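You operate a simulated robot arm through the tools that you are given. There is no shell and no other tool. Be economical: measure what you need, move in short steps, check, and stop when the job is done.

You run a simulated two-armed robot. Do the job below in one go: nothing can be reset, and whatever is moved stays where it is left.

Task
On the clear half of the upkeep bench, fold the yellow polishing cloth in half and then in half again.

Only the result counts: the job must be done as asked and must still hold three seconds after the hand-in. Knocking over, shifting, dropping, spilling or breaking anything else fails it. Flat cloth is picked up by pressing the open fingertips on it (5 to 10 N) and closing them slowly along it; thin cloth reads only 2 to 8 mm in the jaws.

Robot
Two 6-joint arms with two-finger grippers on one trunk, on a base that drives. Base frame: it is fixed to the floor where the robot stands at the start and does not move with it; the origin is under the middle of the robot, x ahead of it, y to its left, z up; the surface under the hand at the start is at about z = 880. Readings come in mm, rad, newtons and seconds.
The left shoulder is at the start at [61, 143, 875], the right one opposite. With the tool pointing down near the work surface each hand reaches from about 260 to 700 mm from the robot's upright axis, wherever it stands, measured 20 degrees to its own side. Places, roughly: clear half of the upkeep bench [500, 0, 900]. Payload 2.45 kg a hand.
The TCP of each hand is the grasp point between the finger pads, 26 mm short of the fingertips. In the tool frame z runs along the fingers and y along their closing line. The gripper opens to 96 mm. The gripper's body begins 69 mm behind the TCP.
Orientation is told as [roll, pitch, yaw] about the base's x, y, z axes, in that order, counted from this pose: with the fingers straight down and closing along the base's y, the tool's x points along the base's -x, its y along +y and its z along -z.

Tools
- The arms move only by the tool play_rows. It takes "left_moves", "right_moves" or both (then of equal length, played together; a hand with none holds still); each is a list of rows, each a list of 3 entries, a list of its own where there are three numbers: the shift along the base's x, y, z in mm, then the turn, a rotation vector about the base's x, y, z in rad, then the finger opening in mm, from 0 to 96. In form: [[[x, y, z], [rx, ry, rz], hand], ...]. A call has 1 to 8 rows; each row is the pose to reach, as a shift and turn from the pose commanded when the call began. Each row takes 0.2 s and may step no farther than 50 mm and 0.15 rad from the row before; otherwise, or with a gripper value out of range, the whole call is refused. Where a pose cannot be reached the arm comes as near as it can. A force on the tool above 40 N (or 10 N above the force at the start of the call, whichever is more), or a blocked arm, ends the call early, and 0.2 s more pass. The fingers move at their own pace and stop on an object; they squeeze with about 20 N. The grip force told is the motor's: it shows also when the fingers shut on nothing. Time passes only in rows, and 0.2 s behind the last, so rows that repeat a pose let the fingers close. It gives the time, the measured TCP pose, the force on the tool (base axes), the opening and the grip force at its end, in the units of the frame above (readings bear some noise), with the torque about the TCP (base axes, N m) and any sound that the robot's microphone picked up.
- Cameras (640 x 400 px; columns grow to the right, rows downward): "scene" is now at [137.5, -3.5, 1476.5]; the picture's right is [-0.06, -1.00, 0.00], its down [-0.77, 0.05, -0.63] and it looks along [0.63, -0.04, -0.77] (base axes); focal length 287 px, centre (320, 200). "left" rides on the left gripper at [82, -3, -98] in its tool frame; the picture's right is [0.04, 1.00, 0.00], its down [-0.73, 0.03, -0.68] and it looks along [-0.68, 0.03, 0.73] (tool axes); focal length 256 px, centre (320, 200). "right" rides on the right gripper at [81, 3, -98] in its tool frame; the picture's right is [-0.04, 1.00, 0.00], its down [-0.73, -0.03, -0.68] and it looks along [-0.68, -0.03, 0.73] (tool axes); focal length 256 px, centre (320, 200). There is no depth. A picture from a camera that has moved, and an enlarged one, comes with that camera's place and axes in the base frame and with its lens.
- camera(camera): a new picture of that camera. No time passes.
- slide_trunk(by): slides the trunk up (or, below 0, down) by that many mm; the arms and the scene camera ride with it, the base frame stays. It gives what a move gives, with no picture.
- base_move(legs): drives the robot by 1 to 6 legs, each [ahead, turn to the left] in mm and rad, along the robot's own axes; the way and the turn of a leg run together, so that a leg with both is an arc; at most 1500 mm and 3.142 rad a leg. The arms and the cameras ride along, it lands a little off, and it stops where it bumps. It gives what a move gives.
- turn_head(pan, tilt): turns the head with the scene camera to pan (to the left, within 1.501 rad either way) and tilt (down, from -0.506 to 1.204), counted from straight ahead of the robot. It gives what a move gives.
- inspect(camera, box): a new picture of the part [left, top, right, bottom] of that camera's present view, enlarged. No time passes.
- close_job(): hands the job in; it is judged then, once.

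Go step by step. Nothing tells you exact positions but the pictures and the camera data: compare them with the known pose of the tool, close in by small moves and look again before you grip or let go. The budget is 120 turns and 92 pictures, counting those below and the enlarged ones. Unless the task says otherwise, let go and move clear before handing in, and close with one line.

The tools are called as a command line: name --argument value ..., lists and objects as JSON in quotes. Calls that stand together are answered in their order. play_rows: Moves the arms, as the interface text tells. Its arguments: {"type":"object","properties":{"left_moves":{"type":"array","items":{"type":"array"}},"right_moves":{"type":"array","items":{"type":"array"}}},"required":[]} The other tools are called the same way: slide_trunk (by) slides the trunk up or down; base_move (legs) drives the base; turn_head (pan, tilt) turns the head that bears the scene camera; camera (camera) takes a picture; inspect (camera, box) takes an enlarged picture of a part of a camera's view; close_job () hands the job in.

At the start:

```text
clock: 0.0
left_position: [509.9, 317.9, 1067.5]
left_tool_rot: [-0.001, -0.001, 0.0]
left_ft_force: [0.6, -0.1, 0.3]
left_torque: [0.03, 0.03, -0.01]
left_width: 95.9
left_grasp_force: 0.1
right_position: [481.7, -196.4, 1048.0]
right_tool_rot: [0.0, -0.001, 0.001]
right_ft_force: [-0.9, 0.4, 0.9]
right_torque: [-0.03, 0.03, 0.0]
right_width: 96.1
right_grasp_force: 0.0
trunk travel left (down, up): [-500.0, 90.0]
robot x, y, heading: [3.6, -2.2, -0.003]
head pan, tilt: [-0.065, 0.885]
```

scene: 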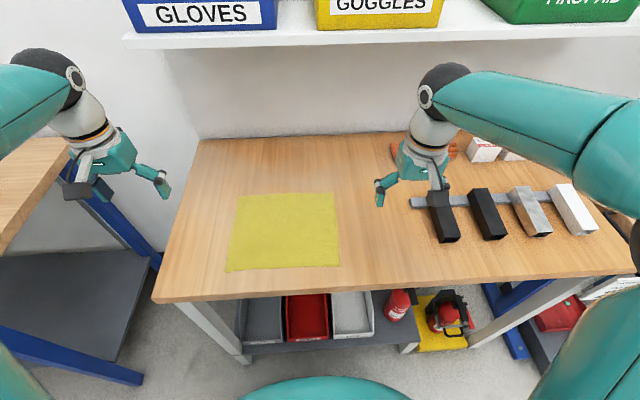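
right: 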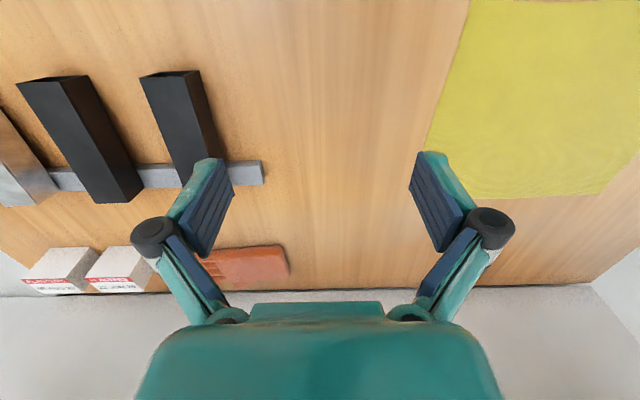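
left: 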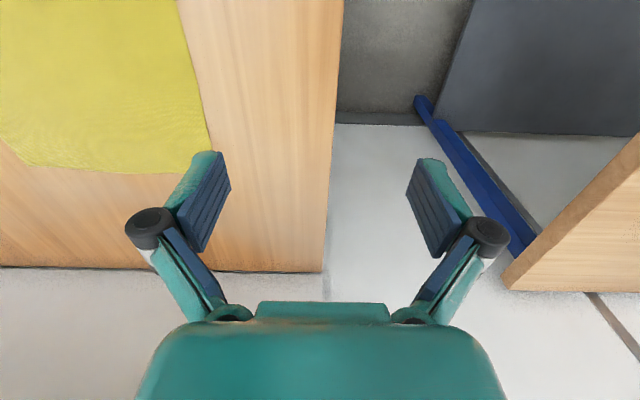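

The yellow cloth lies flat at about x 431–652, y -71–189, with its near corners at about (432, 189) and (430, -69). I'll bring both hands above the near corners and look before pressing.

play_rows --left_moves '[[[-12, -30, -20], [0, 0, 0], 60], [[-24, -60, -40], [0, 0, 0], 40], [[-36, -90, -60], [0, 0, 0], 30], [[-48, -120, -85], [0, 0, 0], 30], [[-60, -145, -110], [0, 0, 0], 30], [[-67, -155, -132], [0, 0, 0], 30], [[-67, -155, -132], [0, 0, 0], 30]]' --right_moves '[[[-7, 30, -15], [0, 0, 0], 60], [[-14, 60, -30], [0, 0, 0], 40], [[-21, 90, -50], [0, 0, 0], 30], [[-28, 120, -70], [0, 0, 0], 30], [[-35, 142, -95], [0, 0, 0], 30], [[-39, 150, -113], [0, 0, 0], 30], [[-39, 150, -113], [0, 0, 0], 30]]'

camera --camera "scene"

camera --camera "left"

camera --camera "right"

```text
clock: 1.6
left_position: [443.7, 163.0, 937.5]
left_tool_rot: [-0.001, -0.001, 0.002]
left_ft_force: [0.0, 0.8, -0.3]
left_torque: [0.0, 0.05, 0.01]
left_width: 29.8
left_grasp_force: 0.1
right_position: [441.5, -44.7, 934.6]
right_tool_rot: [0.0, 0.001, 0.002]
right_ft_force: [0.3, 0.7, 0.4]
right_torque: [-0.03, -0.06, -0.01]
right_width: 30.0
right_grasp_force: 0.1
trunk travel left (down, up): [-500.0, 90.0]
robot x, y, heading: [2.8, 1.4, -0.0]
head pan, tilt: [-0.065, 0.885]
```

```text
88 pictures are left
camera scene: at [137.1, -3.6, 1476.6], right [-0.06, -1.0, 0.0], down [-0.77, 0.05, -0.63], along [0.63, -0.04, -0.77], focal length 287 px, centre (320, 200)
```

scene: 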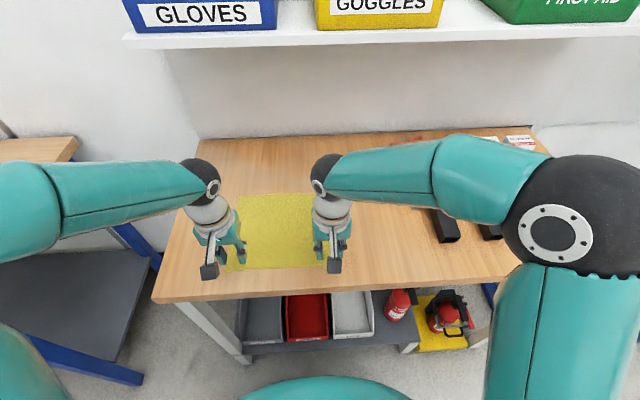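

```text
87 pictures are left
camera left: at [361.3, 159.9, 1036.3], right [-0.04, 1.0, 0.0], down [0.73, 0.03, 0.68], along [0.68, 0.03, -0.73], focal length 256 px, centre (320, 200)
```

left: 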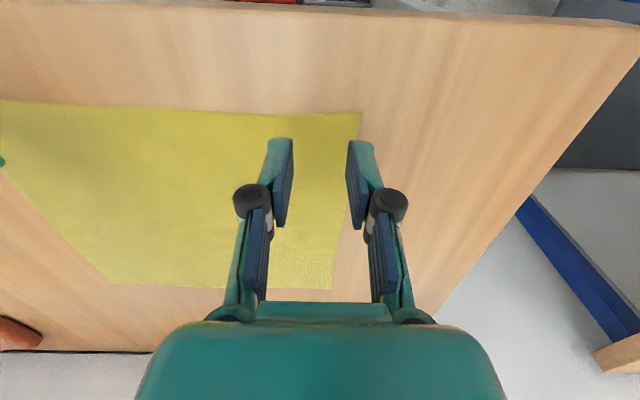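

```text
86 pictures are left
camera right: at [358.7, -43.0, 1033.6], right [0.04, 1.0, 0.0], down [0.73, -0.03, 0.68], along [0.68, -0.03, -0.73], focal length 256 px, centre (320, 200)
```

right: 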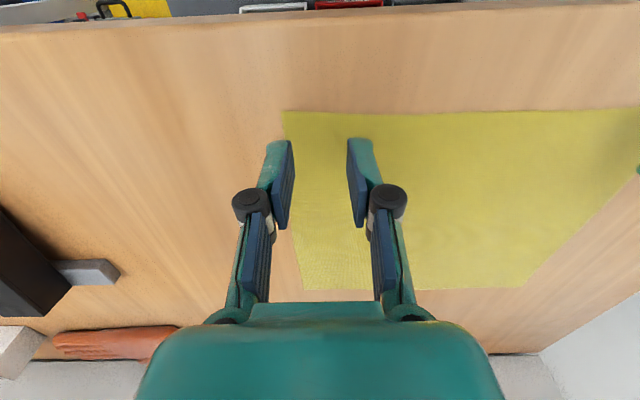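

Fingers are about at the corners: left near (430, 188), right near (426, -68). I'll shift slightly inward and descend close to contact.

play_rows --left_moves '[[[-3, -4, -15], [0, 0, 0], 30], [[-3, -4, -27], [0, 0, 0], 30], [[-3, -4, -31], [0, 0, 0], 30]]' --right_moves '[[[-4, 3, -12], [0, 0, 0], 30], [[-4, 3, -24], [0, 0, 0], 30], [[-4, 3, -28], [0, 0, 0], 30]]'

```text
clock: 2.4
left_position: [439.5, 159.1, 907.4]
left_tool_rot: [0.0, -0.006, 0.002]
left_ft_force: [0.0, 0.4, 15.1]
left_torque: [0.09, 0.05, 0.02]
left_width: 30.6
left_grasp_force: 0.3
right_position: [438.5, -42.7, 908.1]
right_tool_rot: [0.0, 0.0, 0.001]
right_ft_force: [-0.2, 0.1, 0.8]
right_torque: [-0.03, 0.02, -0.01]
right_width: 29.9
right_grasp_force: 0.1
trunk travel left (down, up): [-500.0, 90.0]
robot x, y, heading: [-1.3, -1.5, 0.001]
head pan, tilt: [-0.065, 0.885]
```

The left hand presses at 15 N (slightly too much) and the right isn't touching yet. I'll trim both.

play_rows --left_moves '[[[0, 0, 0.8], [0, 0, 0], 30], [[0, 0, 0.8], [0, 0, 0], 30]]' --right_moves '[[[0, 0, -1], [0, 0, 0], 30], [[0, 0, -1.5], [0, 0, 0], 30]]'

```text
clock: 3.0
left_position: [438.8, 158.7, 908.1]
left_tool_rot: [0.0, -0.004, 0.001]
left_ft_force: [1.7, 0.2, 10.9]
left_torque: [0.02, -0.06, 0.02]
left_width: 30.4
left_grasp_force: 0.2
right_position: [437.3, -42.9, 906.9]
right_tool_rot: [0.001, -0.003, 0.0]
right_ft_force: [-0.6, 0.2, 9.0]
right_torque: [-0.01, -0.01, -0.02]
right_width: 30.1
right_grasp_force: 0.3
trunk travel left (down, up): [-500.0, 90.0]
robot x, y, heading: [-2.0, -1.1, -0.001]
head pan, tilt: [-0.065, 0.885]
```

Both press at about 9–11 N, so I'll now close slowly.

play_rows --left_moves '[[[0, 0, 0.5], [0, 0, 0], 27], [[0, 0, 0.5], [0, 0, 0], 23], [[0, 0, 0.5], [0, 0, 0], 19], [[0, 0, 0.5], [0, 0, 0], 15], [[0, 0, 0.5], [0, 0, 0], 11], [[0, 0, 0.5], [0, 0, 0], 7], [[0, 0, 0.5], [0, 0, 0], 3], [[0, 0, 0.5], [0, 0, 0], 0]]' --right_moves '[[[0, 0, 0], [0, 0, 0], 27], [[0, 0, 0], [0, 0, 0], 23], [[0, 0, 0], [0, 0, 0], 19], [[0, 0, 0], [0, 0, 0], 15], [[0, 0, 0], [0, 0, 0], 11], [[0, 0, 0], [0, 0, 0], 7], [[0, 0, 0], [0, 0, 0], 3], [[0, 0, 0], [0, 0, 0], 0]]'

camera --camera "left"

camera --camera "right"

```text
clock: 4.8
left_position: [438.8, 159.2, 907.4]
left_tool_rot: [-0.002, -0.002, 0.0]
left_ft_force: [0.0, -9.8, -0.4]
left_torque: [-0.21, -0.01, -0.02]
left_width: 2.0
left_grasp_force: 19.8
right_position: [438.0, -42.2, 906.2]
right_tool_rot: [0.002, 0.0, 0.0]
right_ft_force: [-0.9, 8.9, 12.7]
right_torque: [0.26, 0.04, 0.05]
right_width: 2.1
right_grasp_force: 20.1
trunk travel left (down, up): [-500.0, 90.0]
robot x, y, heading: [-0.9, 0.5, -0.003]
head pan, tilt: [-0.065, 0.885]
```

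```text
85 pictures are left
camera left: at [358.0, 155.5, 1006.2], right [-0.04, 1.0, 0.0], down [0.73, 0.03, 0.68], along [0.68, 0.03, -0.73], focal length 256 px, centre (320, 200)
```

left: 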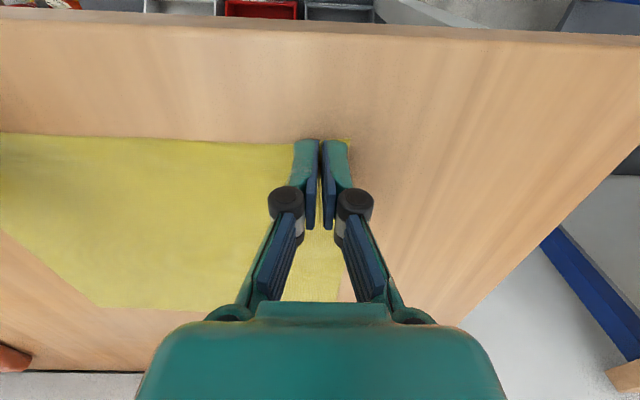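

```text
84 pictures are left
camera right: at [354.9, -40.0, 1004.6], right [0.04, 1.0, 0.0], down [0.73, -0.03, 0.68], along [0.68, -0.03, -0.73], focal length 256 px, centre (320, 200)
```

right: 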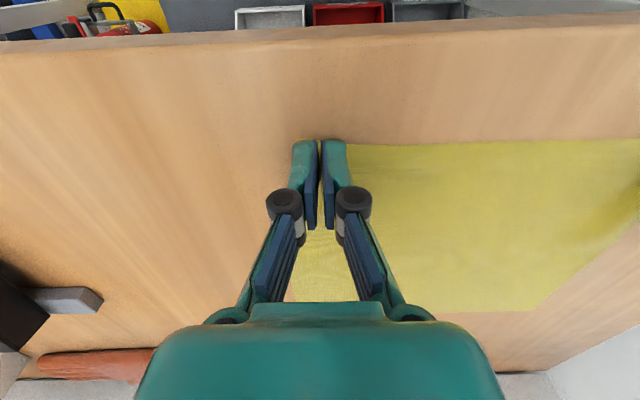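

Both hands have the cloth at 2 mm. Before the fold I want to know how far the base could drive forward, so I'll tilt the head down.

turn_head --pan 0 --tilt 1.2

camera --camera "scene"

```text
clock: 5.6
left_position: [438.8, 158.8, 907.6]
left_tool_rot: [-0.002, -0.002, -0.001]
left_ft_force: [-0.2, -10.9, 0.7]
left_torque: [-0.29, 0.06, 0.0]
left_width: 2.3
left_grasp_force: 20.2
right_position: [437.4, -43.1, 906.5]
right_tool_rot: [0.001, 0.0, 0.003]
right_ft_force: [-1.2, 13.5, 9.7]
right_torque: [0.35, 0.04, 0.06]
right_width: 2.1
right_grasp_force: 19.5
trunk travel left (down, up): [-500.0, 90.0]
robot x, y, heading: [2.5, -2.0, -0.001]
head pan, tilt: [0.0, 1.201]
```

```text
83 pictures are left
camera scene: at [116.1, 1.7, 1455.7], right [0.0, -1.0, 0.0], down [-0.93, 0.0, -0.36], along [0.36, 0.0, -0.93], focal length 287 px, centre (320, 200)
```

scene: 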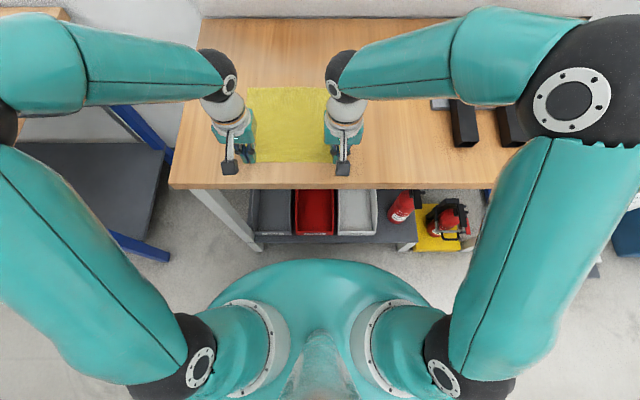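

There is 65 mm or more of room ahead of the base. I'll lift the edge a little and ease the tension before driving forward.

play_rows --left_moves '[[[1, -2, 5], [0, 0, 0], 0], [[5, -3, 14], [0, 0, 0], 0], [[9, -3, 25], [0, 0, 0], 0]]' --right_moves '[[[1, 2, 5], [0, 0, 0], 0], [[5, 3, 14], [0, 0, 0], 0], [[9, 3, 25], [0, 0, 0], 0]]'

camera --camera "left"

camera --camera "right"

```text
clock: 6.4
left_position: [448.5, 156.8, 931.5]
left_tool_rot: [0.001, 0.0, 0.0]
left_ft_force: [0.8, -2.3, 0.5]
left_torque: [-0.13, -0.03, -0.01]
left_width: 1.7
left_grasp_force: 18.4
right_position: [448.0, -41.4, 930.7]
right_tool_rot: [-0.001, 0.003, -0.003]
right_ft_force: [-1.0, 3.7, 1.1]
right_torque: [0.13, -0.02, 0.04]
right_width: 1.3
right_grasp_force: 19.3
trunk travel left (down, up): [-500.0, 90.0]
robot x, y, heading: [-3.6, -3.1, -0.001]
head pan, tilt: [0.0, 1.201]
```

```text
82 pictures are left
camera left: at [367.5, 152.9, 1031.3], right [-0.04, 1.0, 0.0], down [0.73, 0.03, 0.68], along [0.68, 0.03, -0.73], focal length 256 px, centre (320, 200)
```

left: 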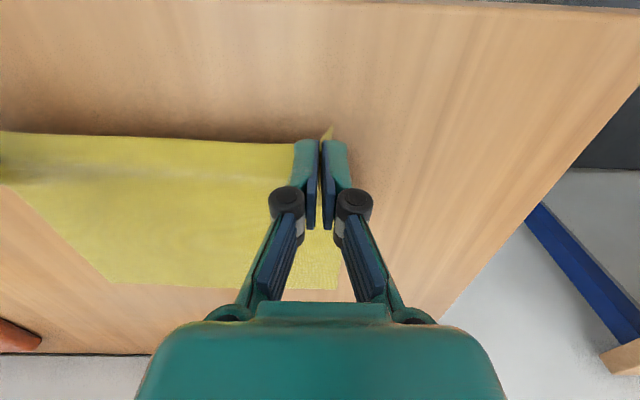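

```text
81 pictures are left
camera right: at [364.8, -38.2, 1028.9], right [0.04, 1.0, 0.0], down [0.73, -0.03, 0.68], along [0.68, -0.03, -0.74], focal length 256 px, centre (320, 200)
```

right: 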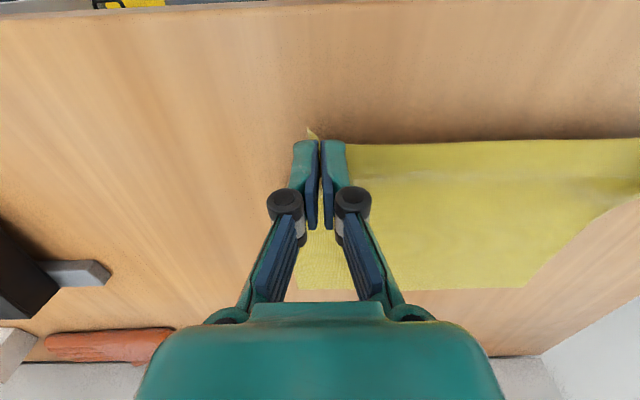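

The edge is held and lifted at both corners. Next I'll drive forward 50 mm and raise the trunk.

base_move --legs '[[50, 0]]'

slide_trunk --by 70

camera --camera "scene"

```text
clock: 7.3
left_position: [500.8, 156.1, 930.0]
left_tool_rot: [0.0, 0.002, -0.001]
left_ft_force: [0.8, -2.0, 0.2]
left_torque: [-0.07, 0.01, 0.01]
left_width: 2.4
left_grasp_force: 18.1
right_position: [498.4, -40.0, 929.8]
right_tool_rot: [-0.001, 0.004, 0.002]
right_ft_force: [0.5, 2.3, -0.4]
right_torque: [0.05, 0.03, 0.0]
right_width: 1.8
right_grasp_force: 18.5
trunk travel left (down, up): [-500.0, 90.0]
robot x, y, heading: [49.0, 1.4, 0.004]
head pan, tilt: [0.0, 1.201]
```

```text
clock: 8.4
left_position: [499.8, 156.7, 1002.0]
left_tool_rot: [-0.001, -0.001, 0.001]
left_ft_force: [0.0, -3.2, 0.5]
left_torque: [-0.08, -0.03, 0.0]
left_width: 1.3
left_grasp_force: 20.0
right_position: [497.7, -39.7, 1000.7]
right_tool_rot: [-0.002, 0.0, 0.002]
right_ft_force: [-0.4, 3.8, -0.4]
right_torque: [0.1, -0.01, -0.02]
right_width: 1.7
right_grasp_force: 18.5
trunk travel left (down, up): [-570.0, 20.0]
robot x, y, heading: [49.3, -0.0, 0.003]
head pan, tilt: [0.0, 1.201]
```

```text
80 pictures are left
camera scene: at [167.5, 1.4, 1525.6], right [0.0, -1.0, 0.0], down [-0.93, 0.0, -0.36], along [0.36, 0.0, -0.93], focal length 287 px, centre (320, 200)
```

scene: 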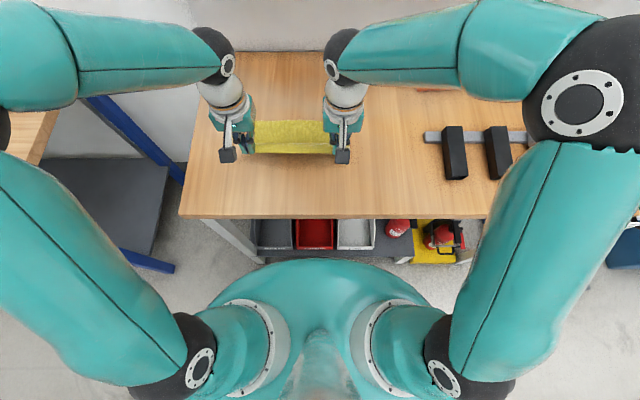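

The edge is about 96 mm up. I'll carry it forward over the far edge while tilting the tools so the hem turns over.

play_rows --left_moves '[[[18, -1, 2], [0, 0.09, 0], 0], [[36, -1, 2], [0, 0.18, 0], 0], [[54, -1, 0], [0, 0.27, 0], 0], [[72, -1, -5], [0, 0.36, 0], 0], [[90, -1, -15], [0, 0.45, 0], 0], [[108, -1, -28], [0, 0.54, 0], 0], [[126, -1, -40], [0, 0.62, 0], 0], [[142, -1, -52], [0, 0.7, 0], 0]]' --right_moves '[[[18, 1, 2], [0, 0.09, 0], 0], [[37, 1, 2], [0, 0.18, 0], 0], [[55, 1, 0], [0, 0.27, 0], 0], [[73, 1, -5], [0, 0.36, 0], 0], [[91, 1, -15], [0, 0.45, 0], 0], [[109, 1, -28], [0, 0.54, 0], 0], [[127, 1, -40], [0, 0.62, 0], 0], [[144, 1, -52], [0, 0.7, 0], 0]]'

turn_head --pan 0 --tilt 0.9

camera --camera "scene"

camera --camera "left"

```text
clock: 10.2
left_position: [582.3, 153.9, 948.7]
left_tool_rot: [-0.007, 0.698, -0.005]
left_ft_force: [-1.9, -20.4, -0.2]
left_torque: [-0.42, 0.06, 0.35]
left_width: 3.4
left_grasp_force: 20.3
left hand out of reach, approached as far as the arm can: row 7, 8
right_position: [567.7, -53.3, 951.9]
right_tool_rot: [0.007, 0.687, 0.005]
right_ft_force: [1.2, 20.8, -0.2]
right_torque: [0.44, 0.0, -0.3]
right_width: 2.5
right_grasp_force: 19.7
right hand out of reach, approached as far as the arm can: row 6, 7, 8
trunk travel left (down, up): [-570.0, 20.0]
robot x, y, heading: [51.4, 2.4, 0.003]
head pan, tilt: [0.0, 1.201]
```

```text
clock: 11.0
left_position: [582.0, 154.5, 950.5]
left_tool_rot: [-0.007, 0.695, -0.004]
left_ft_force: [-1.6, -22.4, -0.1]
left_torque: [-0.46, 0.04, 0.4]
left_width: 3.8
left_grasp_force: 19.9
right_position: [566.6, -52.5, 952.3]
right_tool_rot: [0.006, 0.688, 0.004]
right_ft_force: [1.0, 22.1, -0.6]
right_torque: [0.48, -0.03, -0.35]
right_width: 2.7
right_grasp_force: 20.1
trunk travel left (down, up): [-570.0, 20.0]
robot x, y, heading: [49.9, 2.2, -0.002]
head pan, tilt: [0.0, 0.901]
```

```text
79 pictures are left
camera scene: at [187.6, 1.4, 1545.3], right [0.0, -1.0, 0.0], down [-0.78, 0.0, -0.62], along [0.62, 0.0, -0.78], focal length 287 px, centre (320, 200)
```

scene: 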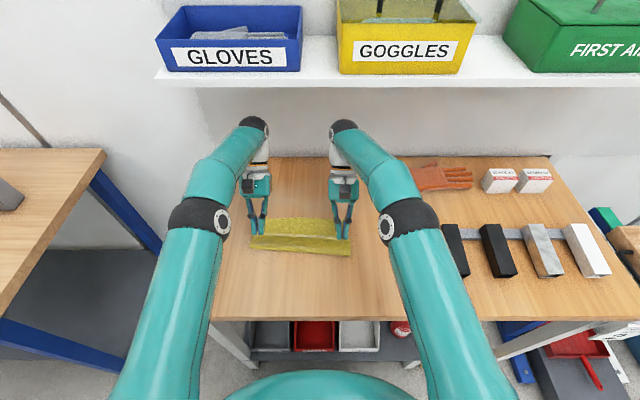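

```text
78 pictures are left
camera left: at [583.1, 151.6, 1078.9], right [-0.03, 1.0, 0.02], down [1.0, 0.03, 0.05], along [0.05, 0.02, -1.0], focal length 256 px, centre (320, 200)
```

left: 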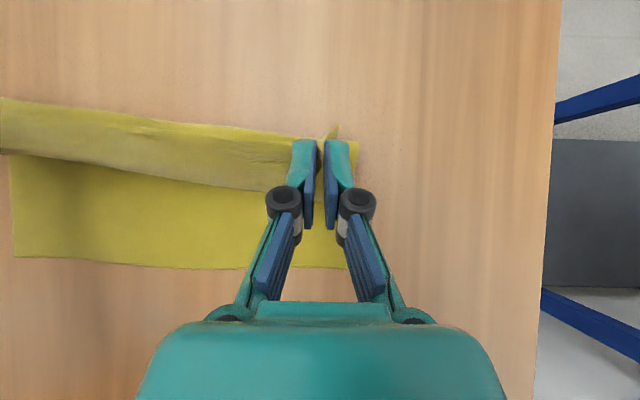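

The 0.7 tilt puts the arms out of reach and they spread the cloth outward. I'll reduce the tilt and check what the commanded pose refers to.

play_rows --left_moves '[[[-6, 0, 0], [0, -0.12, 0], 0], [[-12, 0, 0], [0, -0.24, 0], 0], [[-18, 0, 0], [0, -0.36, 0], 0], [[-22, 0, 0], [0, -0.45, 0], 0], [[-22, 0, 0], [0, -0.45, 0], 0]]' --right_moves '[[[-6, 0, 0], [0, -0.12, 0], 0], [[-12, 0, 0], [0, -0.24, 0], 0], [[-18, 0, 0], [0, -0.36, 0], 0], [[-22, 0, 0], [0, -0.45, 0], 0], [[-22, 0, 0], [0, -0.45, 0], 0]]'

```text
clock: 12.2
left_position: [560.8, 154.8, 949.8]
left_tool_rot: [-0.005, 0.249, 0.001]
left_ft_force: [-0.7, -21.2, -0.4]
left_torque: [-0.59, 0.02, 0.15]
left_width: 4.1
left_grasp_force: 19.8
right_position: [545.5, -54.6, 952.7]
right_tool_rot: [0.003, 0.251, 0.0]
right_ft_force: [1.5, 22.4, 1.0]
right_torque: [0.54, -0.05, -0.14]
right_width: 2.4
right_grasp_force: 19.8
trunk travel left (down, up): [-570.0, 20.0]
robot x, y, heading: [52.9, -0.9, 0.001]
head pan, tilt: [0.0, 0.901]
```

The commanded pose was clipped to what was reached. I'll bring the hands back to 196 mm apart, then carry both to x about 628 at the smaller tilt.

play_rows --left_moves '[[[8, 0, 4], [0, 0, 0], 0], [[20, 0, 6], [0, 0, 0], 0], [[32, 0, 4], [0, 0, 0], 0], [[44, 0, -2], [0, 0, 0], 0], [[56, 0, -10], [0, 0, 0], 0], [[67, 0, -20], [0, 0, 0], 0], [[67, 0, -20], [0, 0, 0], 0]]' --right_moves '[[[12, 8, 4], [0, 0, 0], 0], [[30, 14, 4], [0, 0, 0], 0], [[46, 14, 2], [0, 0, 0], 0], [[60, 14, -4], [0, 0, 0], 0], [[72, 14, -12], [0, 0, 0], 0], [[83, 14, -23], [0, 0, 0], 0], [[83, 14, -23], [0, 0, 0], 0]]'

camera --camera "scene"

camera --camera "left"

camera --camera "right"

```text
clock: 13.8
left_position: [627.4, 156.2, 930.6]
left_tool_rot: [-0.001, 0.249, 0.001]
left_ft_force: [-0.8, -3.1, 1.3]
left_torque: [-0.04, -0.02, 0.0]
left_width: 2.4
left_grasp_force: 22.9
right_position: [628.7, -41.2, 930.3]
right_tool_rot: [0.0, 0.251, 0.003]
right_ft_force: [-0.3, 2.9, 0.0]
right_torque: [0.04, -0.02, 0.0]
right_width: 3.0
right_grasp_force: 23.5
trunk travel left (down, up): [-570.0, 20.0]
robot x, y, heading: [51.0, -2.6, -0.003]
head pan, tilt: [0.0, 0.901]
```

```text
77 pictures are left
camera scene: at [186.6, 1.4, 1545.5], right [0.0, -1.0, 0.0], down [-0.78, 0.0, -0.62], along [0.62, 0.0, -0.78], focal length 287 px, centre (320, 200)
```

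scene: 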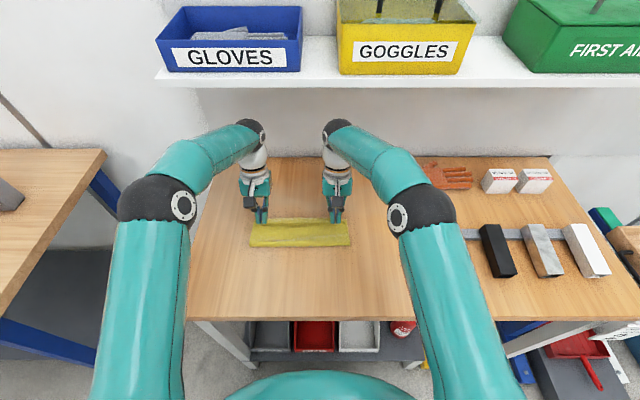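

```text
76 pictures are left
camera left: at [572.6, 152.2, 1046.6], right [-0.04, 1.0, 0.01], down [0.88, 0.03, 0.48], along [0.48, 0.03, -0.88], focal length 256 px, centre (320, 200)
```

left: 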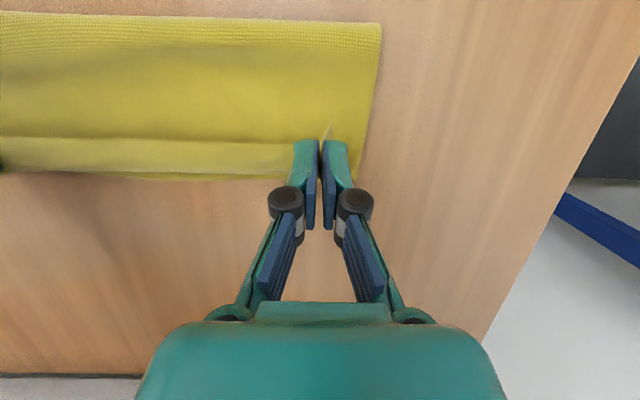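

```text
75 pictures are left
camera right: at [572.7, -38.5, 1044.7], right [0.04, 1.0, -0.01], down [0.88, -0.03, 0.48], along [0.47, -0.03, -0.88], focal length 256 px, centre (320, 200)
```

right: 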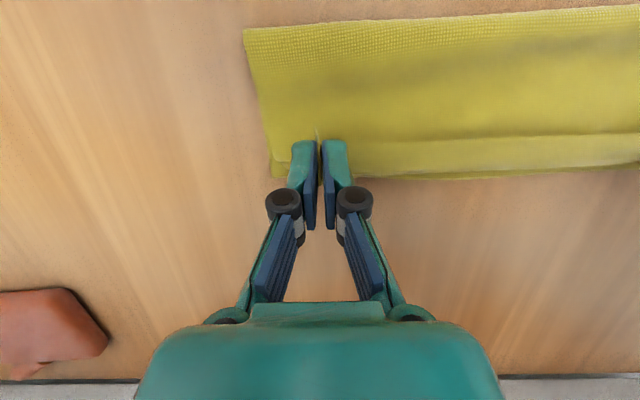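

The fold looks good so far. I'll zoom in on the free edge to see which band is the upper layer.

inspect --camera "left" --box '[180, 90, 400, 230]'

inspect --camera "right" --box '[240, 90, 460, 230]'

inspect --camera "scene" --box '[230, 180, 370, 268]'

```text
2.86 times, centred on (290, 160) of left
camera zoom: at [572.6, 152.2, 1046.6], right [-0.04, 1.0, 0.01], down [0.88, 0.03, 0.48], along [0.48, 0.03, -0.88], focal length 731 px, centre (406, 314)
```

zoom: 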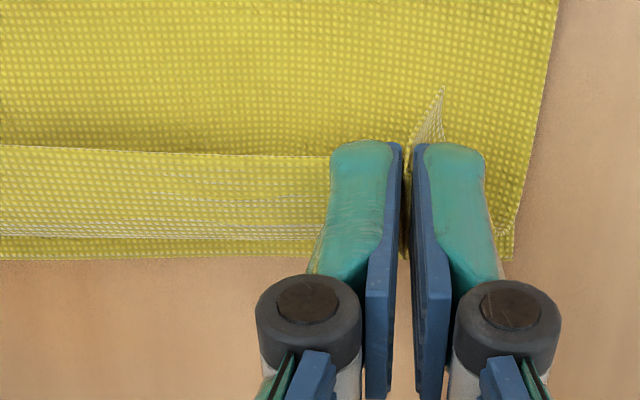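

```text
2.86 times, centred on (350, 160) of right
camera zoom: at [572.7, -38.5, 1044.7], right [0.04, 1.0, -0.01], down [0.88, -0.03, 0.48], along [0.47, -0.03, -0.88], focal length 731 px, centre (234, 314)
```

zoom: 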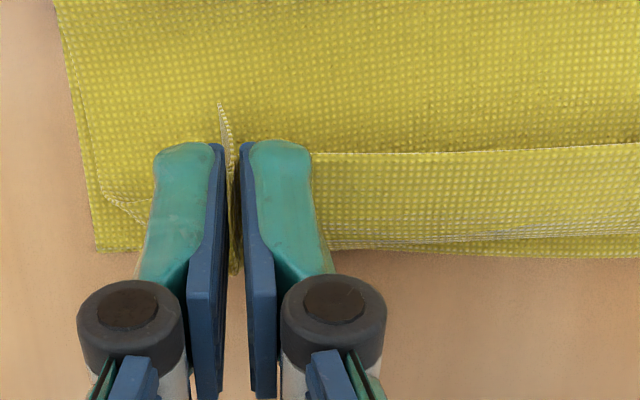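

```text
4.55 times, centred on (300, 224) of scene
camera zoom: at [186.6, 1.4, 1545.5], right [0.0, -1.0, 0.0], down [-0.78, 0.0, -0.62], along [0.62, 0.0, -0.78], focal length 1304 px, centre (411, 91)
```

zoom: 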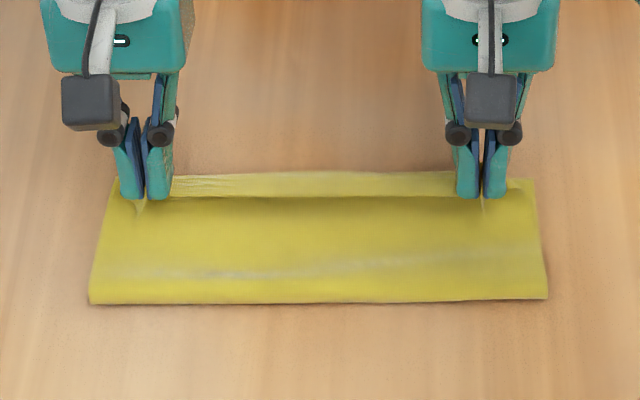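

The layers are aligned, but about 25 mm of hem is turned back on top at the grip, as I expected. I'll lower and release, then see how the hem settles.

play_rows --left_moves '[[[-3, 0, -6], [0, 0, 0], 0], [[-6, 0, -12], [0, 0, 0], 0], [[-6, 0, -15], [0, 0, 0], 0], [[-6, 0, -15], [0, 0, 0], 8], [[-6, 0, -15], [0, 0, 0], 16], [[-6, 0, -5], [0, 0, 0], 20], [[-6, 0, 20], [0, 0, 0], 24], [[-6, 0, 60], [0, 0, 0], 24]]' --right_moves '[[[-3, 0, -6], [0, 0, 0], 0], [[-6, 0, -12], [0, 0, 0], 0], [[-6, 0, -15], [0, 0, 0], 0], [[-6, 0, -15], [0, 0, 0], 8], [[-6, 0, -15], [0, 0, 0], 16], [[-6, 0, -5], [0, 0, 0], 20], [[-6, 0, 20], [0, 0, 0], 24], [[-6, 0, 60], [0, 0, 0], 24]]'

inspect --camera "left" --box '[160, 50, 480, 250]'

inspect --camera "scene" --box '[230, 180, 370, 268]'

camera --camera "right"

```text
clock: 15.6
left_position: [619.5, 155.6, 990.3]
left_tool_rot: [0.0, 0.249, 0.0]
left_ft_force: [-0.2, 0.6, 0.1]
left_torque: [0.03, -0.03, 0.01]
left_width: 23.9
left_grasp_force: 0.2
right_position: [621.6, -40.3, 990.3]
right_tool_rot: [0.002, 0.249, 0.002]
right_ft_force: [-0.1, -0.2, 0.2]
right_torque: [-0.01, -0.01, -0.01]
right_width: 23.7
right_grasp_force: 0.0
trunk travel left (down, up): [-570.0, 20.0]
robot x, y, heading: [51.7, 1.7, -0.001]
head pan, tilt: [0.0, 0.901]
```

```text
2.00 times, centred on (320, 150) of left
camera zoom: at [565.4, 150.7, 1107.2], right [-0.04, 1.0, 0.01], down [0.88, 0.03, 0.48], along [0.48, 0.03, -0.88], focal length 512 px, centre (320, 300)
```

zoom: 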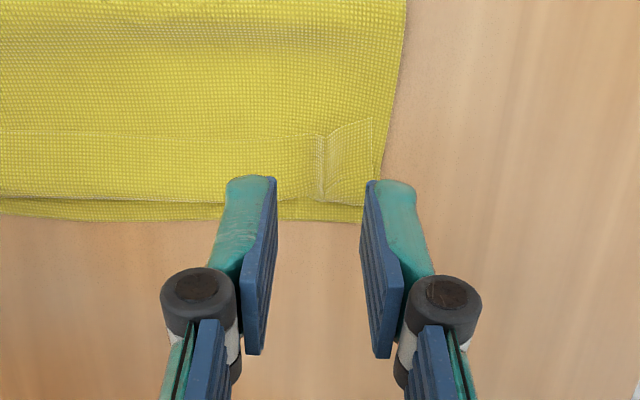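

```text
4.55 times, centred on (300, 224) of scene
camera zoom: at [185.8, 1.2, 1545.5], right [0.0, -1.0, 0.0], down [-0.78, 0.0, -0.62], along [0.62, 0.0, -0.78], focal length 1304 px, centre (411, 91)
```

zoom: 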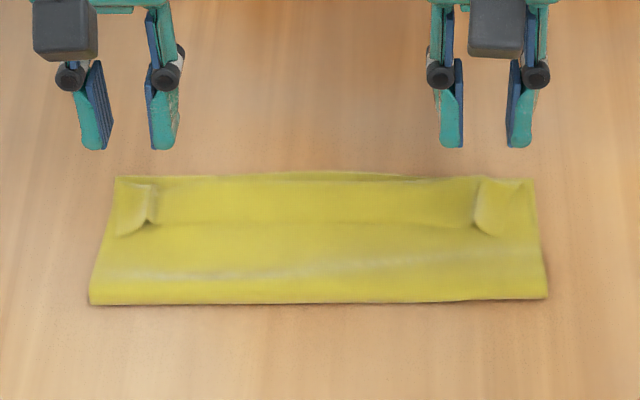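

```text
69 pictures are left
camera right: at [565.7, -38.1, 1105.8], right [0.04, 1.0, -0.01], down [0.88, -0.03, 0.48], along [0.48, -0.03, -0.88], focal length 256 px, centre (320, 200)
```

right: 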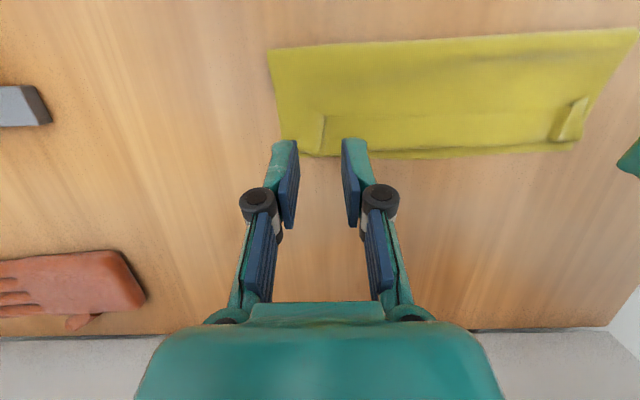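

Released: the hem (about 30 mm) stayed turned back, and the fold line sits about 14 mm too far forward. Tilt is limited at the far side, so I'll unfold by regripping the hem edge. Then I'll fold the far edge toward the robot, where the tools can tilt freely.

play_rows --left_moves '[[[-2, 0, -20], [0, -0.12, 0], 24], [[-3, 0, -50], [0, -0.25, 0], 24], [[-3, 1, -70], [0, -0.25, 0], 24], [[-3, 1, -78], [0, -0.25, 0], 24], [[-3, 1, -80], [0, -0.25, 0], 24]]' --right_moves '[[[-2, 0, -20], [0, -0.12, 0], 24], [[-4, 0, -50], [0, -0.25, 0], 24], [[-4, 0, -70], [0, -0.25, 0], 24], [[-4, 0, -78], [0, -0.25, 0], 24], [[-4, 0, -80], [0, -0.25, 0], 24]]'

inspect --camera "left" --box '[160, 50, 480, 250]'

inspect --camera "right" --box '[160, 50, 480, 250]'

```text
clock: 16.8
left_position: [617.8, 155.9, 908.8]
left_tool_rot: [-0.002, 0.001, 0.001]
left_ft_force: [-0.5, -0.1, 0.2]
left_torque: [-0.02, 0.02, -0.03]
left_width: 24.0
left_grasp_force: 0.1
right_position: [618.5, -41.4, 908.4]
right_tool_rot: [0.001, 0.002, 0.001]
right_ft_force: [-0.5, -0.8, -0.5]
right_torque: [0.03, -0.01, 0.01]
right_width: 24.2
right_grasp_force: 0.1
trunk travel left (down, up): [-570.0, 20.0]
robot x, y, heading: [48.2, -2.0, 0.002]
head pan, tilt: [0.0, 0.901]
```

```text
2.00 times, centred on (320, 150) of left
camera zoom: at [536.5, 152.5, 1008.4], right [-0.04, 1.0, 0.0], down [0.73, 0.03, 0.68], along [0.68, 0.03, -0.73], focal length 512 px, centre (320, 300)
```

zoom: 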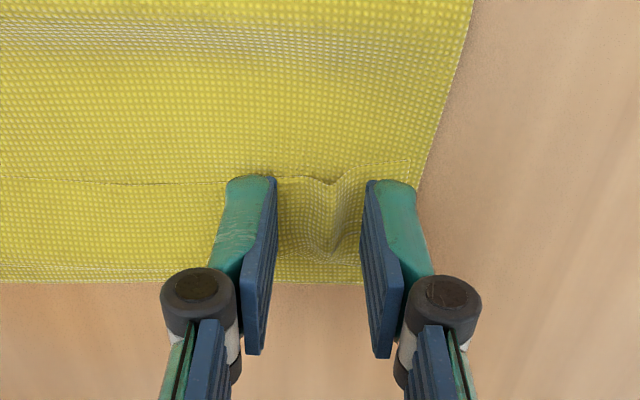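

```text
2.00 times, centred on (320, 150) of right
camera zoom: at [536.0, -38.2, 1007.3], right [0.04, 1.0, 0.0], down [0.73, -0.03, 0.68], along [0.68, -0.03, -0.73], focal length 512 px, centre (320, 300)
```

zoom: 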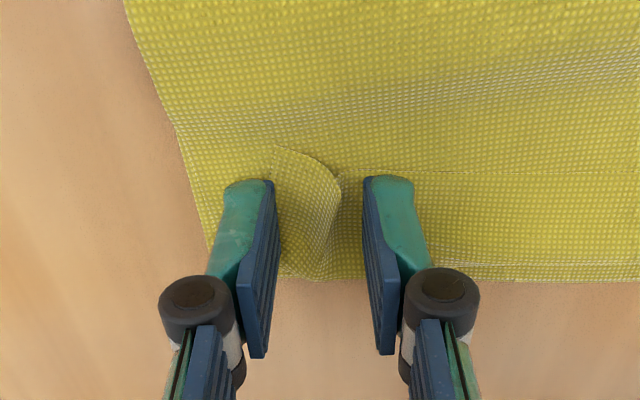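

Both sets of fingers straddle the ridges in the hem with no force yet. I'll lower another 2 mm and close slowly.

play_rows --left_moves '[[[-2, 0, -1], [0, 0, 0], 24], [[-2, 0, -2], [0, 0, 0], 21], [[-2, 0, -2], [0, 0, 0], 17], [[-2, 0, -2], [0, 0, 0], 13], [[-2, 0, -2], [0, 0, 0], 9], [[-2, 0, -2], [0, 0, 0], 5], [[-2, 0, -2], [0, 0, 0], 0], [[-2, 0, -2], [0, 0, 0], 0]]' --right_moves '[[[-2, 0, -1], [0, 0, 0], 24], [[-2, 0, -2], [0, 0, 0], 21], [[-2, 0, -2], [0, 0, 0], 17], [[-2, 0, -2], [0, 0, 0], 13], [[-2, 0, -2], [0, 0, 0], 9], [[-2, 0, -2], [0, 0, 0], 5], [[-2, 0, -2], [0, 0, 0], 0], [[-2, 0, -2], [0, 0, 0], 0]]'

```text
clock: 18.6
left_position: [615.5, 156.8, 907.1]
left_tool_rot: [-0.001, 0.001, 0.0]
left_ft_force: [0.6, -1.8, 3.2]
left_torque: [0.01, 0.0, -0.01]
left_width: 2.8
left_grasp_force: 20.6
right_position: [615.9, -39.7, 907.4]
right_tool_rot: [0.0, -0.001, 0.001]
right_ft_force: [1.5, 1.4, 0.8]
right_torque: [0.03, -0.07, 0.0]
right_width: 2.4
right_grasp_force: 19.3
trunk travel left (down, up): [-570.0, 20.0]
robot x, y, heading: [52.7, -1.7, 0.005]
head pan, tilt: [0.0, 0.901]
```

Widths of 2.8 and 2.4 mm suggest I have only the hem ridges. I'll lift slightly and look.

play_rows --left_moves '[[[0, 0, 10], [0, 0, 0], 0], [[0, 0, 25], [0, 0, 0], 0]]' --right_moves '[[[0, 0, 10], [0, 0, 0], 0], [[0, 0, 25], [0, 0, 0], 0]]'

inspect --camera "left" --box '[160, 50, 480, 250]'

inspect --camera "right" --box '[160, 50, 480, 250]'

```text
clock: 19.2
left_position: [616.3, 156.5, 932.9]
left_tool_rot: [0.002, 0.0, 0.0]
left_ft_force: [-0.6, -2.0, 0.4]
left_torque: [-0.04, 0.01, -0.02]
left_width: 2.5
left_grasp_force: 22.6
right_position: [616.0, -39.8, 932.0]
right_tool_rot: [-0.001, -0.001, 0.003]
right_ft_force: [0.7, 3.6, 1.2]
right_torque: [0.09, -0.03, 0.0]
right_width: 2.0
right_grasp_force: 18.6
trunk travel left (down, up): [-570.0, 20.0]
robot x, y, heading: [49.1, -1.1, 0.002]
head pan, tilt: [0.0, 0.901]
```

```text
2.00 times, centred on (320, 150) of left
camera zoom: at [534.1, 152.7, 1032.1], right [-0.04, 1.0, 0.0], down [0.73, 0.03, 0.68], along [0.68, 0.03, -0.73], focal length 512 px, centre (320, 300)
```

zoom: 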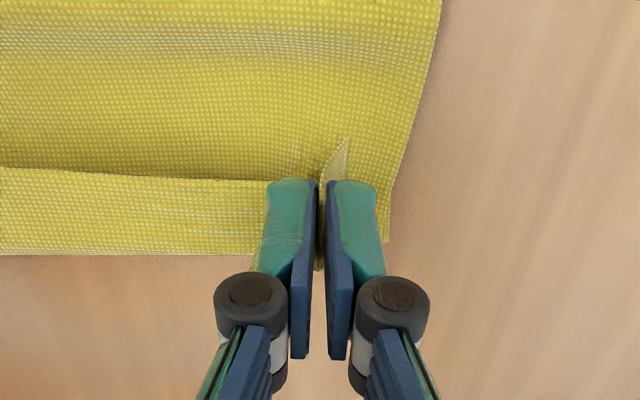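

```text
2.00 times, centred on (320, 150) of right
camera zoom: at [533.5, -37.7, 1030.9], right [0.04, 1.0, 0.0], down [0.73, -0.03, 0.68], along [0.68, -0.03, -0.73], focal length 512 px, centre (320, 300)
```

zoom: 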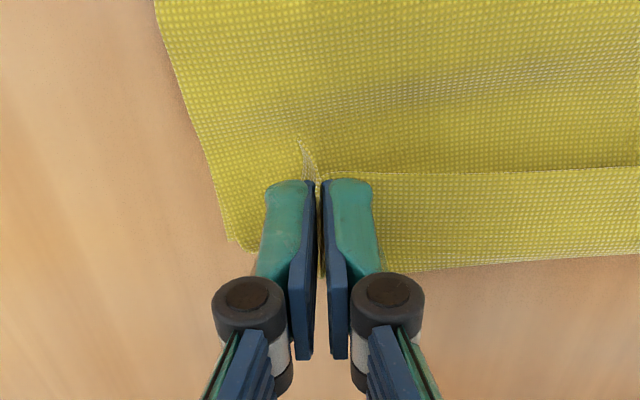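

The hem is held at both ends. I'll lift and carry the edge back toward the near side to unfold the cloth.

play_rows --left_moves '[[[-5, 0, 30], [0, 0, 0], 0], [[-25, 0, 55], [0, 0, 0], 0], [[-50, 0, 65], [0, 0, 0], 0], [[-75, 0, 65], [0, 0, 0], 0], [[-100, 0, 60], [0, 0, 0], 0], [[-125, 0, 45], [0, 0, 0], 0], [[-145, 0, 28], [0, 0, 0], 0], [[-158, 0, 15], [0, 0, 0], 0]]' --right_moves '[[[-5, 0, 30], [0, 0, 0], 0], [[-25, 0, 55], [0, 0, 0], 0], [[-50, 0, 65], [0, 0, 0], 0], [[-75, 0, 65], [0, 0, 0], 0], [[-100, 0, 60], [0, 0, 0], 0], [[-125, 0, 45], [0, 0, 0], 0], [[-145, 0, 28], [0, 0, 0], 0], [[-158, 0, 15], [0, 0, 0], 0]]'

camera --camera "scene"

camera --camera "left"

camera --camera "right"

```text
clock: 21.0
left_position: [457.1, 156.9, 947.0]
left_tool_rot: [0.001, 0.001, 0.0]
left_ft_force: [0.8, -3.8, -0.3]
left_torque: [-0.15, 0.04, 0.0]
left_width: 2.5
left_grasp_force: 19.8
right_position: [457.1, -40.3, 946.7]
right_tool_rot: [0.0, 0.0, 0.002]
right_ft_force: [0.5, 3.5, -0.2]
right_torque: [0.07, -0.01, 0.02]
right_width: 1.5
right_grasp_force: 18.5
trunk travel left (down, up): [-570.0, 20.0]
robot x, y, heading: [49.3, -0.6, 0.001]
head pan, tilt: [0.0, 0.901]
```

```text
64 pictures are left
camera scene: at [186.8, 1.5, 1545.5], right [0.0, -1.0, 0.0], down [-0.78, 0.0, -0.62], along [0.62, 0.0, -0.78], focal length 287 px, centre (320, 200)
```

scene: 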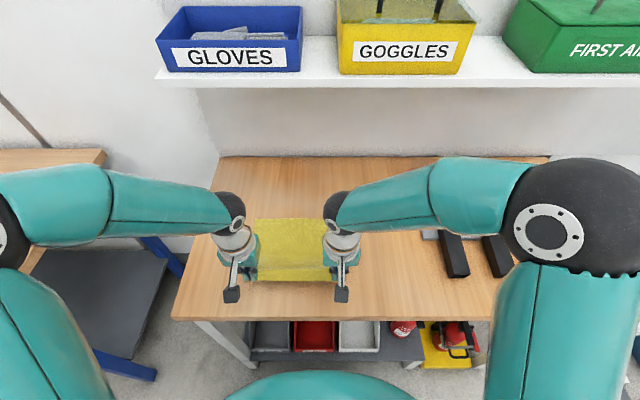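

```text
63 pictures are left
camera left: at [376.0, 153.1, 1046.5], right [-0.04, 1.0, 0.0], down [0.73, 0.03, 0.68], along [0.68, 0.03, -0.73], focal length 256 px, centre (320, 200)
```

left: 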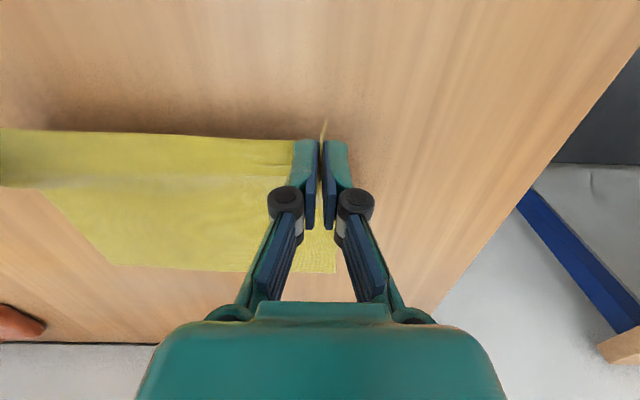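

```text
62 pictures are left
camera right: at [375.1, -37.8, 1045.6], right [0.04, 1.0, 0.0], down [0.73, -0.03, 0.68], along [0.68, -0.03, -0.73], focal length 256 px, centre (320, 200)
```

right: 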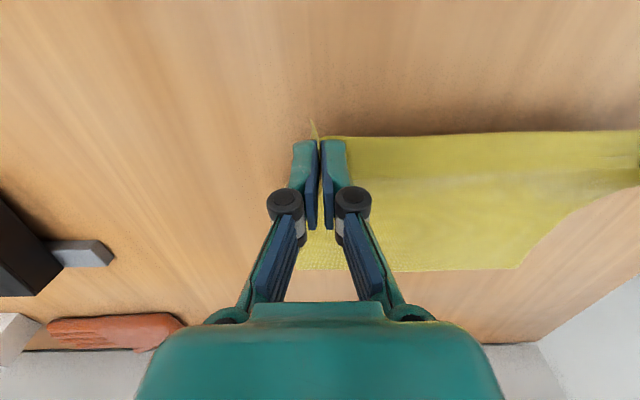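

Unfolded nicely. I'll lay the near edge down, open the fingers slowly to spread the ridge, and lift off.

play_rows --left_moves '[[[-10, 0, -20], [0, 0, 0], 0], [[-17, 0, -33], [0, 0, 0], 0], [[-20, 0, -38], [0, 0, 0], 0], [[-20, 0, -38.5], [0, 0, 0], 8], [[-20, 0, -38.5], [0, 0, 0], 20], [[-20, 0, -38.5], [0, 0, 0], 34], [[-20, 0, -30], [0, 0, 0], 34], [[-20, 0, 5], [0, 0, 0], 34]]' --right_moves '[[[-10, 0, -20], [0, 0, 0], 0], [[-17, 0, -33], [0, 0, 0], 0], [[-20, 0, -38], [0, 0, 0], 0], [[-20, 0, -38.5], [0, 0, 0], 8], [[-20, 0, -38.5], [0, 0, 0], 20], [[-20, 0, -38.5], [0, 0, 0], 34], [[-20, 0, -30], [0, 0, 0], 34], [[-20, 0, 5], [0, 0, 0], 34]]'

camera --camera "left"

camera --camera "right"

inspect --camera "scene" --box '[200, 180, 376, 290]'

```text
clock: 22.8
left_position: [434.9, 156.7, 954.0]
left_tool_rot: [0.001, -0.003, -0.001]
left_ft_force: [-1.2, 0.7, 0.4]
left_torque: [-0.01, -0.03, 0.01]
left_width: 33.8
left_grasp_force: 0.0
right_position: [436.9, -39.6, 953.5]
right_tool_rot: [-0.001, 0.0, 0.002]
right_ft_force: [-1.5, -0.2, 0.1]
right_torque: [0.04, -0.03, 0.02]
right_width: 34.1
right_grasp_force: 0.1
trunk travel left (down, up): [-570.0, 20.0]
robot x, y, heading: [48.8, -1.3, -0.001]
head pan, tilt: [0.0, 0.901]
```

```text
61 pictures are left
camera left: at [354.7, 152.6, 1052.6], right [-0.04, 1.0, 0.0], down [0.73, 0.03, 0.68], along [0.68, 0.03, -0.73], focal length 256 px, centre (320, 200)
```

left: 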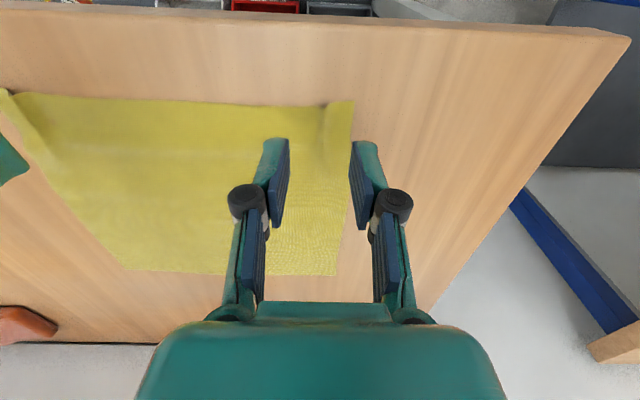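

```text
60 pictures are left
camera right: at [353.5, -38.2, 1051.5], right [0.04, 1.0, 0.0], down [0.73, -0.03, 0.68], along [0.68, -0.03, -0.73], focal length 256 px, centre (320, 200)
```

right: 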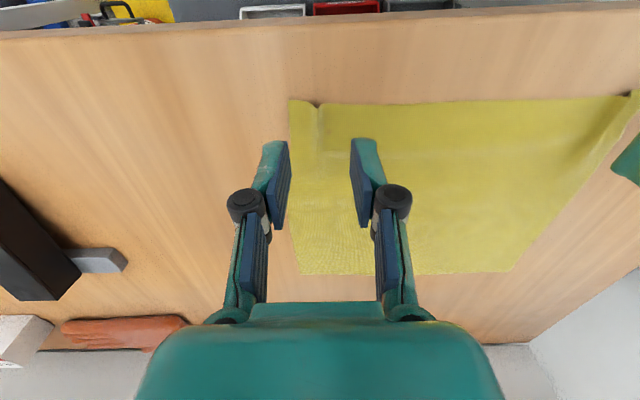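

```text
3.64 times, centred on (288, 235) of scene
camera zoom: at [184.5, 1.2, 1545.6], right [0.0, -1.0, 0.0], down [-0.78, 0.0, -0.62], along [0.62, 0.0, -0.78], focal length 1043 px, centre (436, 73)
```

zoom: 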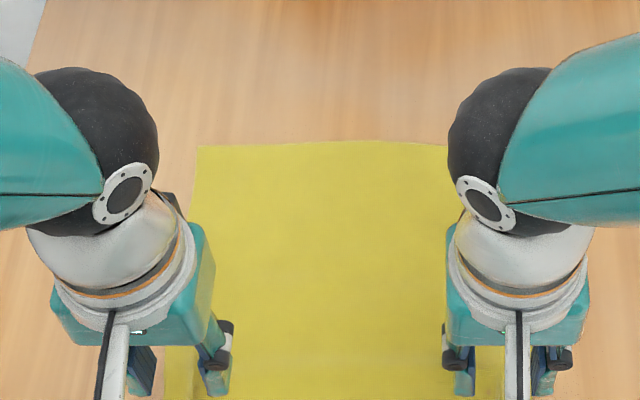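

Flat again, with the near edge at about x 422 and the far edge at about x 640. I'll move both hands to the far corners.

play_rows --left_moves '[[[40, 0, 5], [0, 0, 0], 30], [[80, 0, 5], [0, 0, 0], 30], [[120, 0, 5], [0, 0, 0], 30], [[160, 0, 0], [0, 0, 0], 30], [[195, 0, -5], [0, 0, 0], 30], [[202, 1, -12], [0, 0, 0], 30], [[202, 1, -12], [0, 0, 0], 30]]' --right_moves '[[[40, -1, 5], [0, 0, 0], 30], [[80, -2, 5], [0, 0, 0], 30], [[120, -4, 5], [0, 0, 0], 30], [[160, -5, 0], [0, 0, 0], 30], [[195, -6, -5], [0, 0, 0], 30], [[201, -6, -12], [0, 0, 0], 30], [[201, -6, -12], [0, 0, 0], 30]]'

camera --camera "left"

camera --camera "right"

camera --camera "scene"

```text
clock: 24.4
left_position: [638.7, 157.4, 939.2]
left_tool_rot: [-0.001, 0.001, -0.001]
left_ft_force: [-0.3, -0.4, 0.3]
left_torque: [-0.02, -0.03, 0.0]
left_width: 30.0
left_grasp_force: 0.2
right_position: [640.2, -47.4, 940.7]
right_tool_rot: [0.0, 0.002, 0.001]
right_ft_force: [-0.2, 0.0, 0.6]
right_torque: [0.01, -0.01, -0.04]
right_width: 29.7
right_grasp_force: 0.0
trunk travel left (down, up): [-570.0, 20.0]
robot x, y, heading: [48.1, -2.5, 0.001]
head pan, tilt: [0.0, 0.901]
```

```text
58 pictures are left
camera left: at [558.8, 154.2, 1039.1], right [-0.04, 1.0, 0.0], down [0.73, 0.03, 0.68], along [0.68, 0.03, -0.73], focal length 256 px, centre (320, 200)
```

left: 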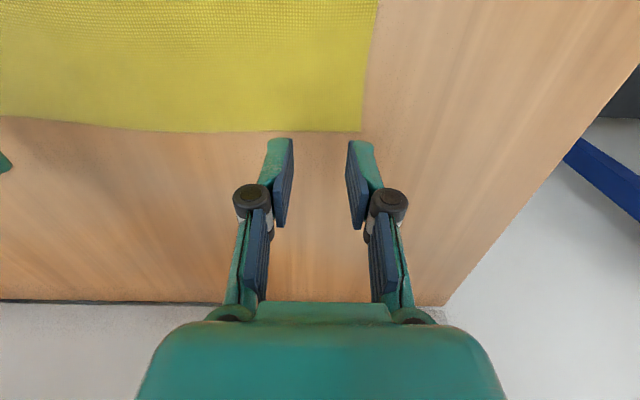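

```text
57 pictures are left
camera right: at [557.2, -44.2, 1037.9], right [0.04, 1.0, 0.0], down [0.73, -0.03, 0.68], along [0.68, -0.03, -0.74], focal length 256 px, centre (320, 200)
```

right: 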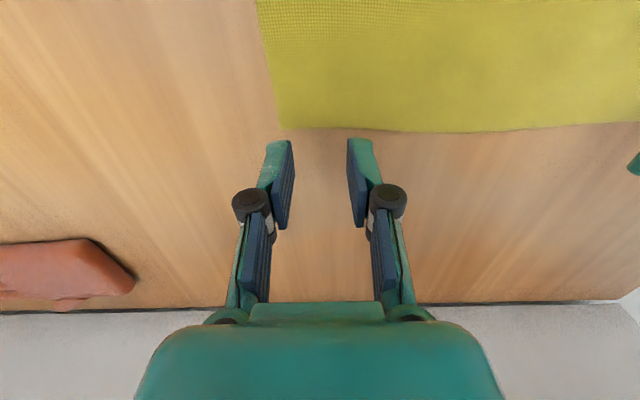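

```text
56 pictures are left
camera scene: at [187.7, 1.4, 1545.3], right [0.0, -1.0, 0.0], down [-0.78, 0.0, -0.62], along [0.62, 0.0, -0.78], focal length 287 px, centre (320, 200)
```

scene: 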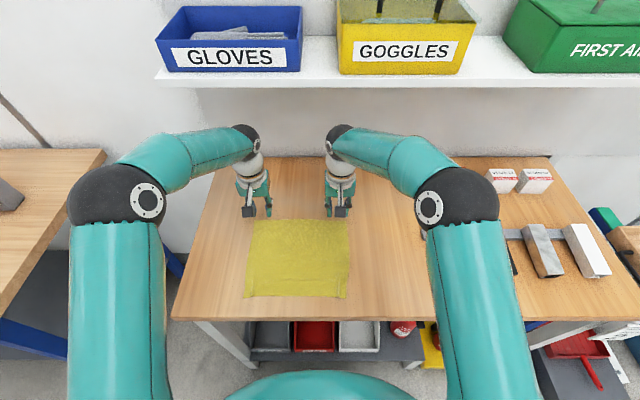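

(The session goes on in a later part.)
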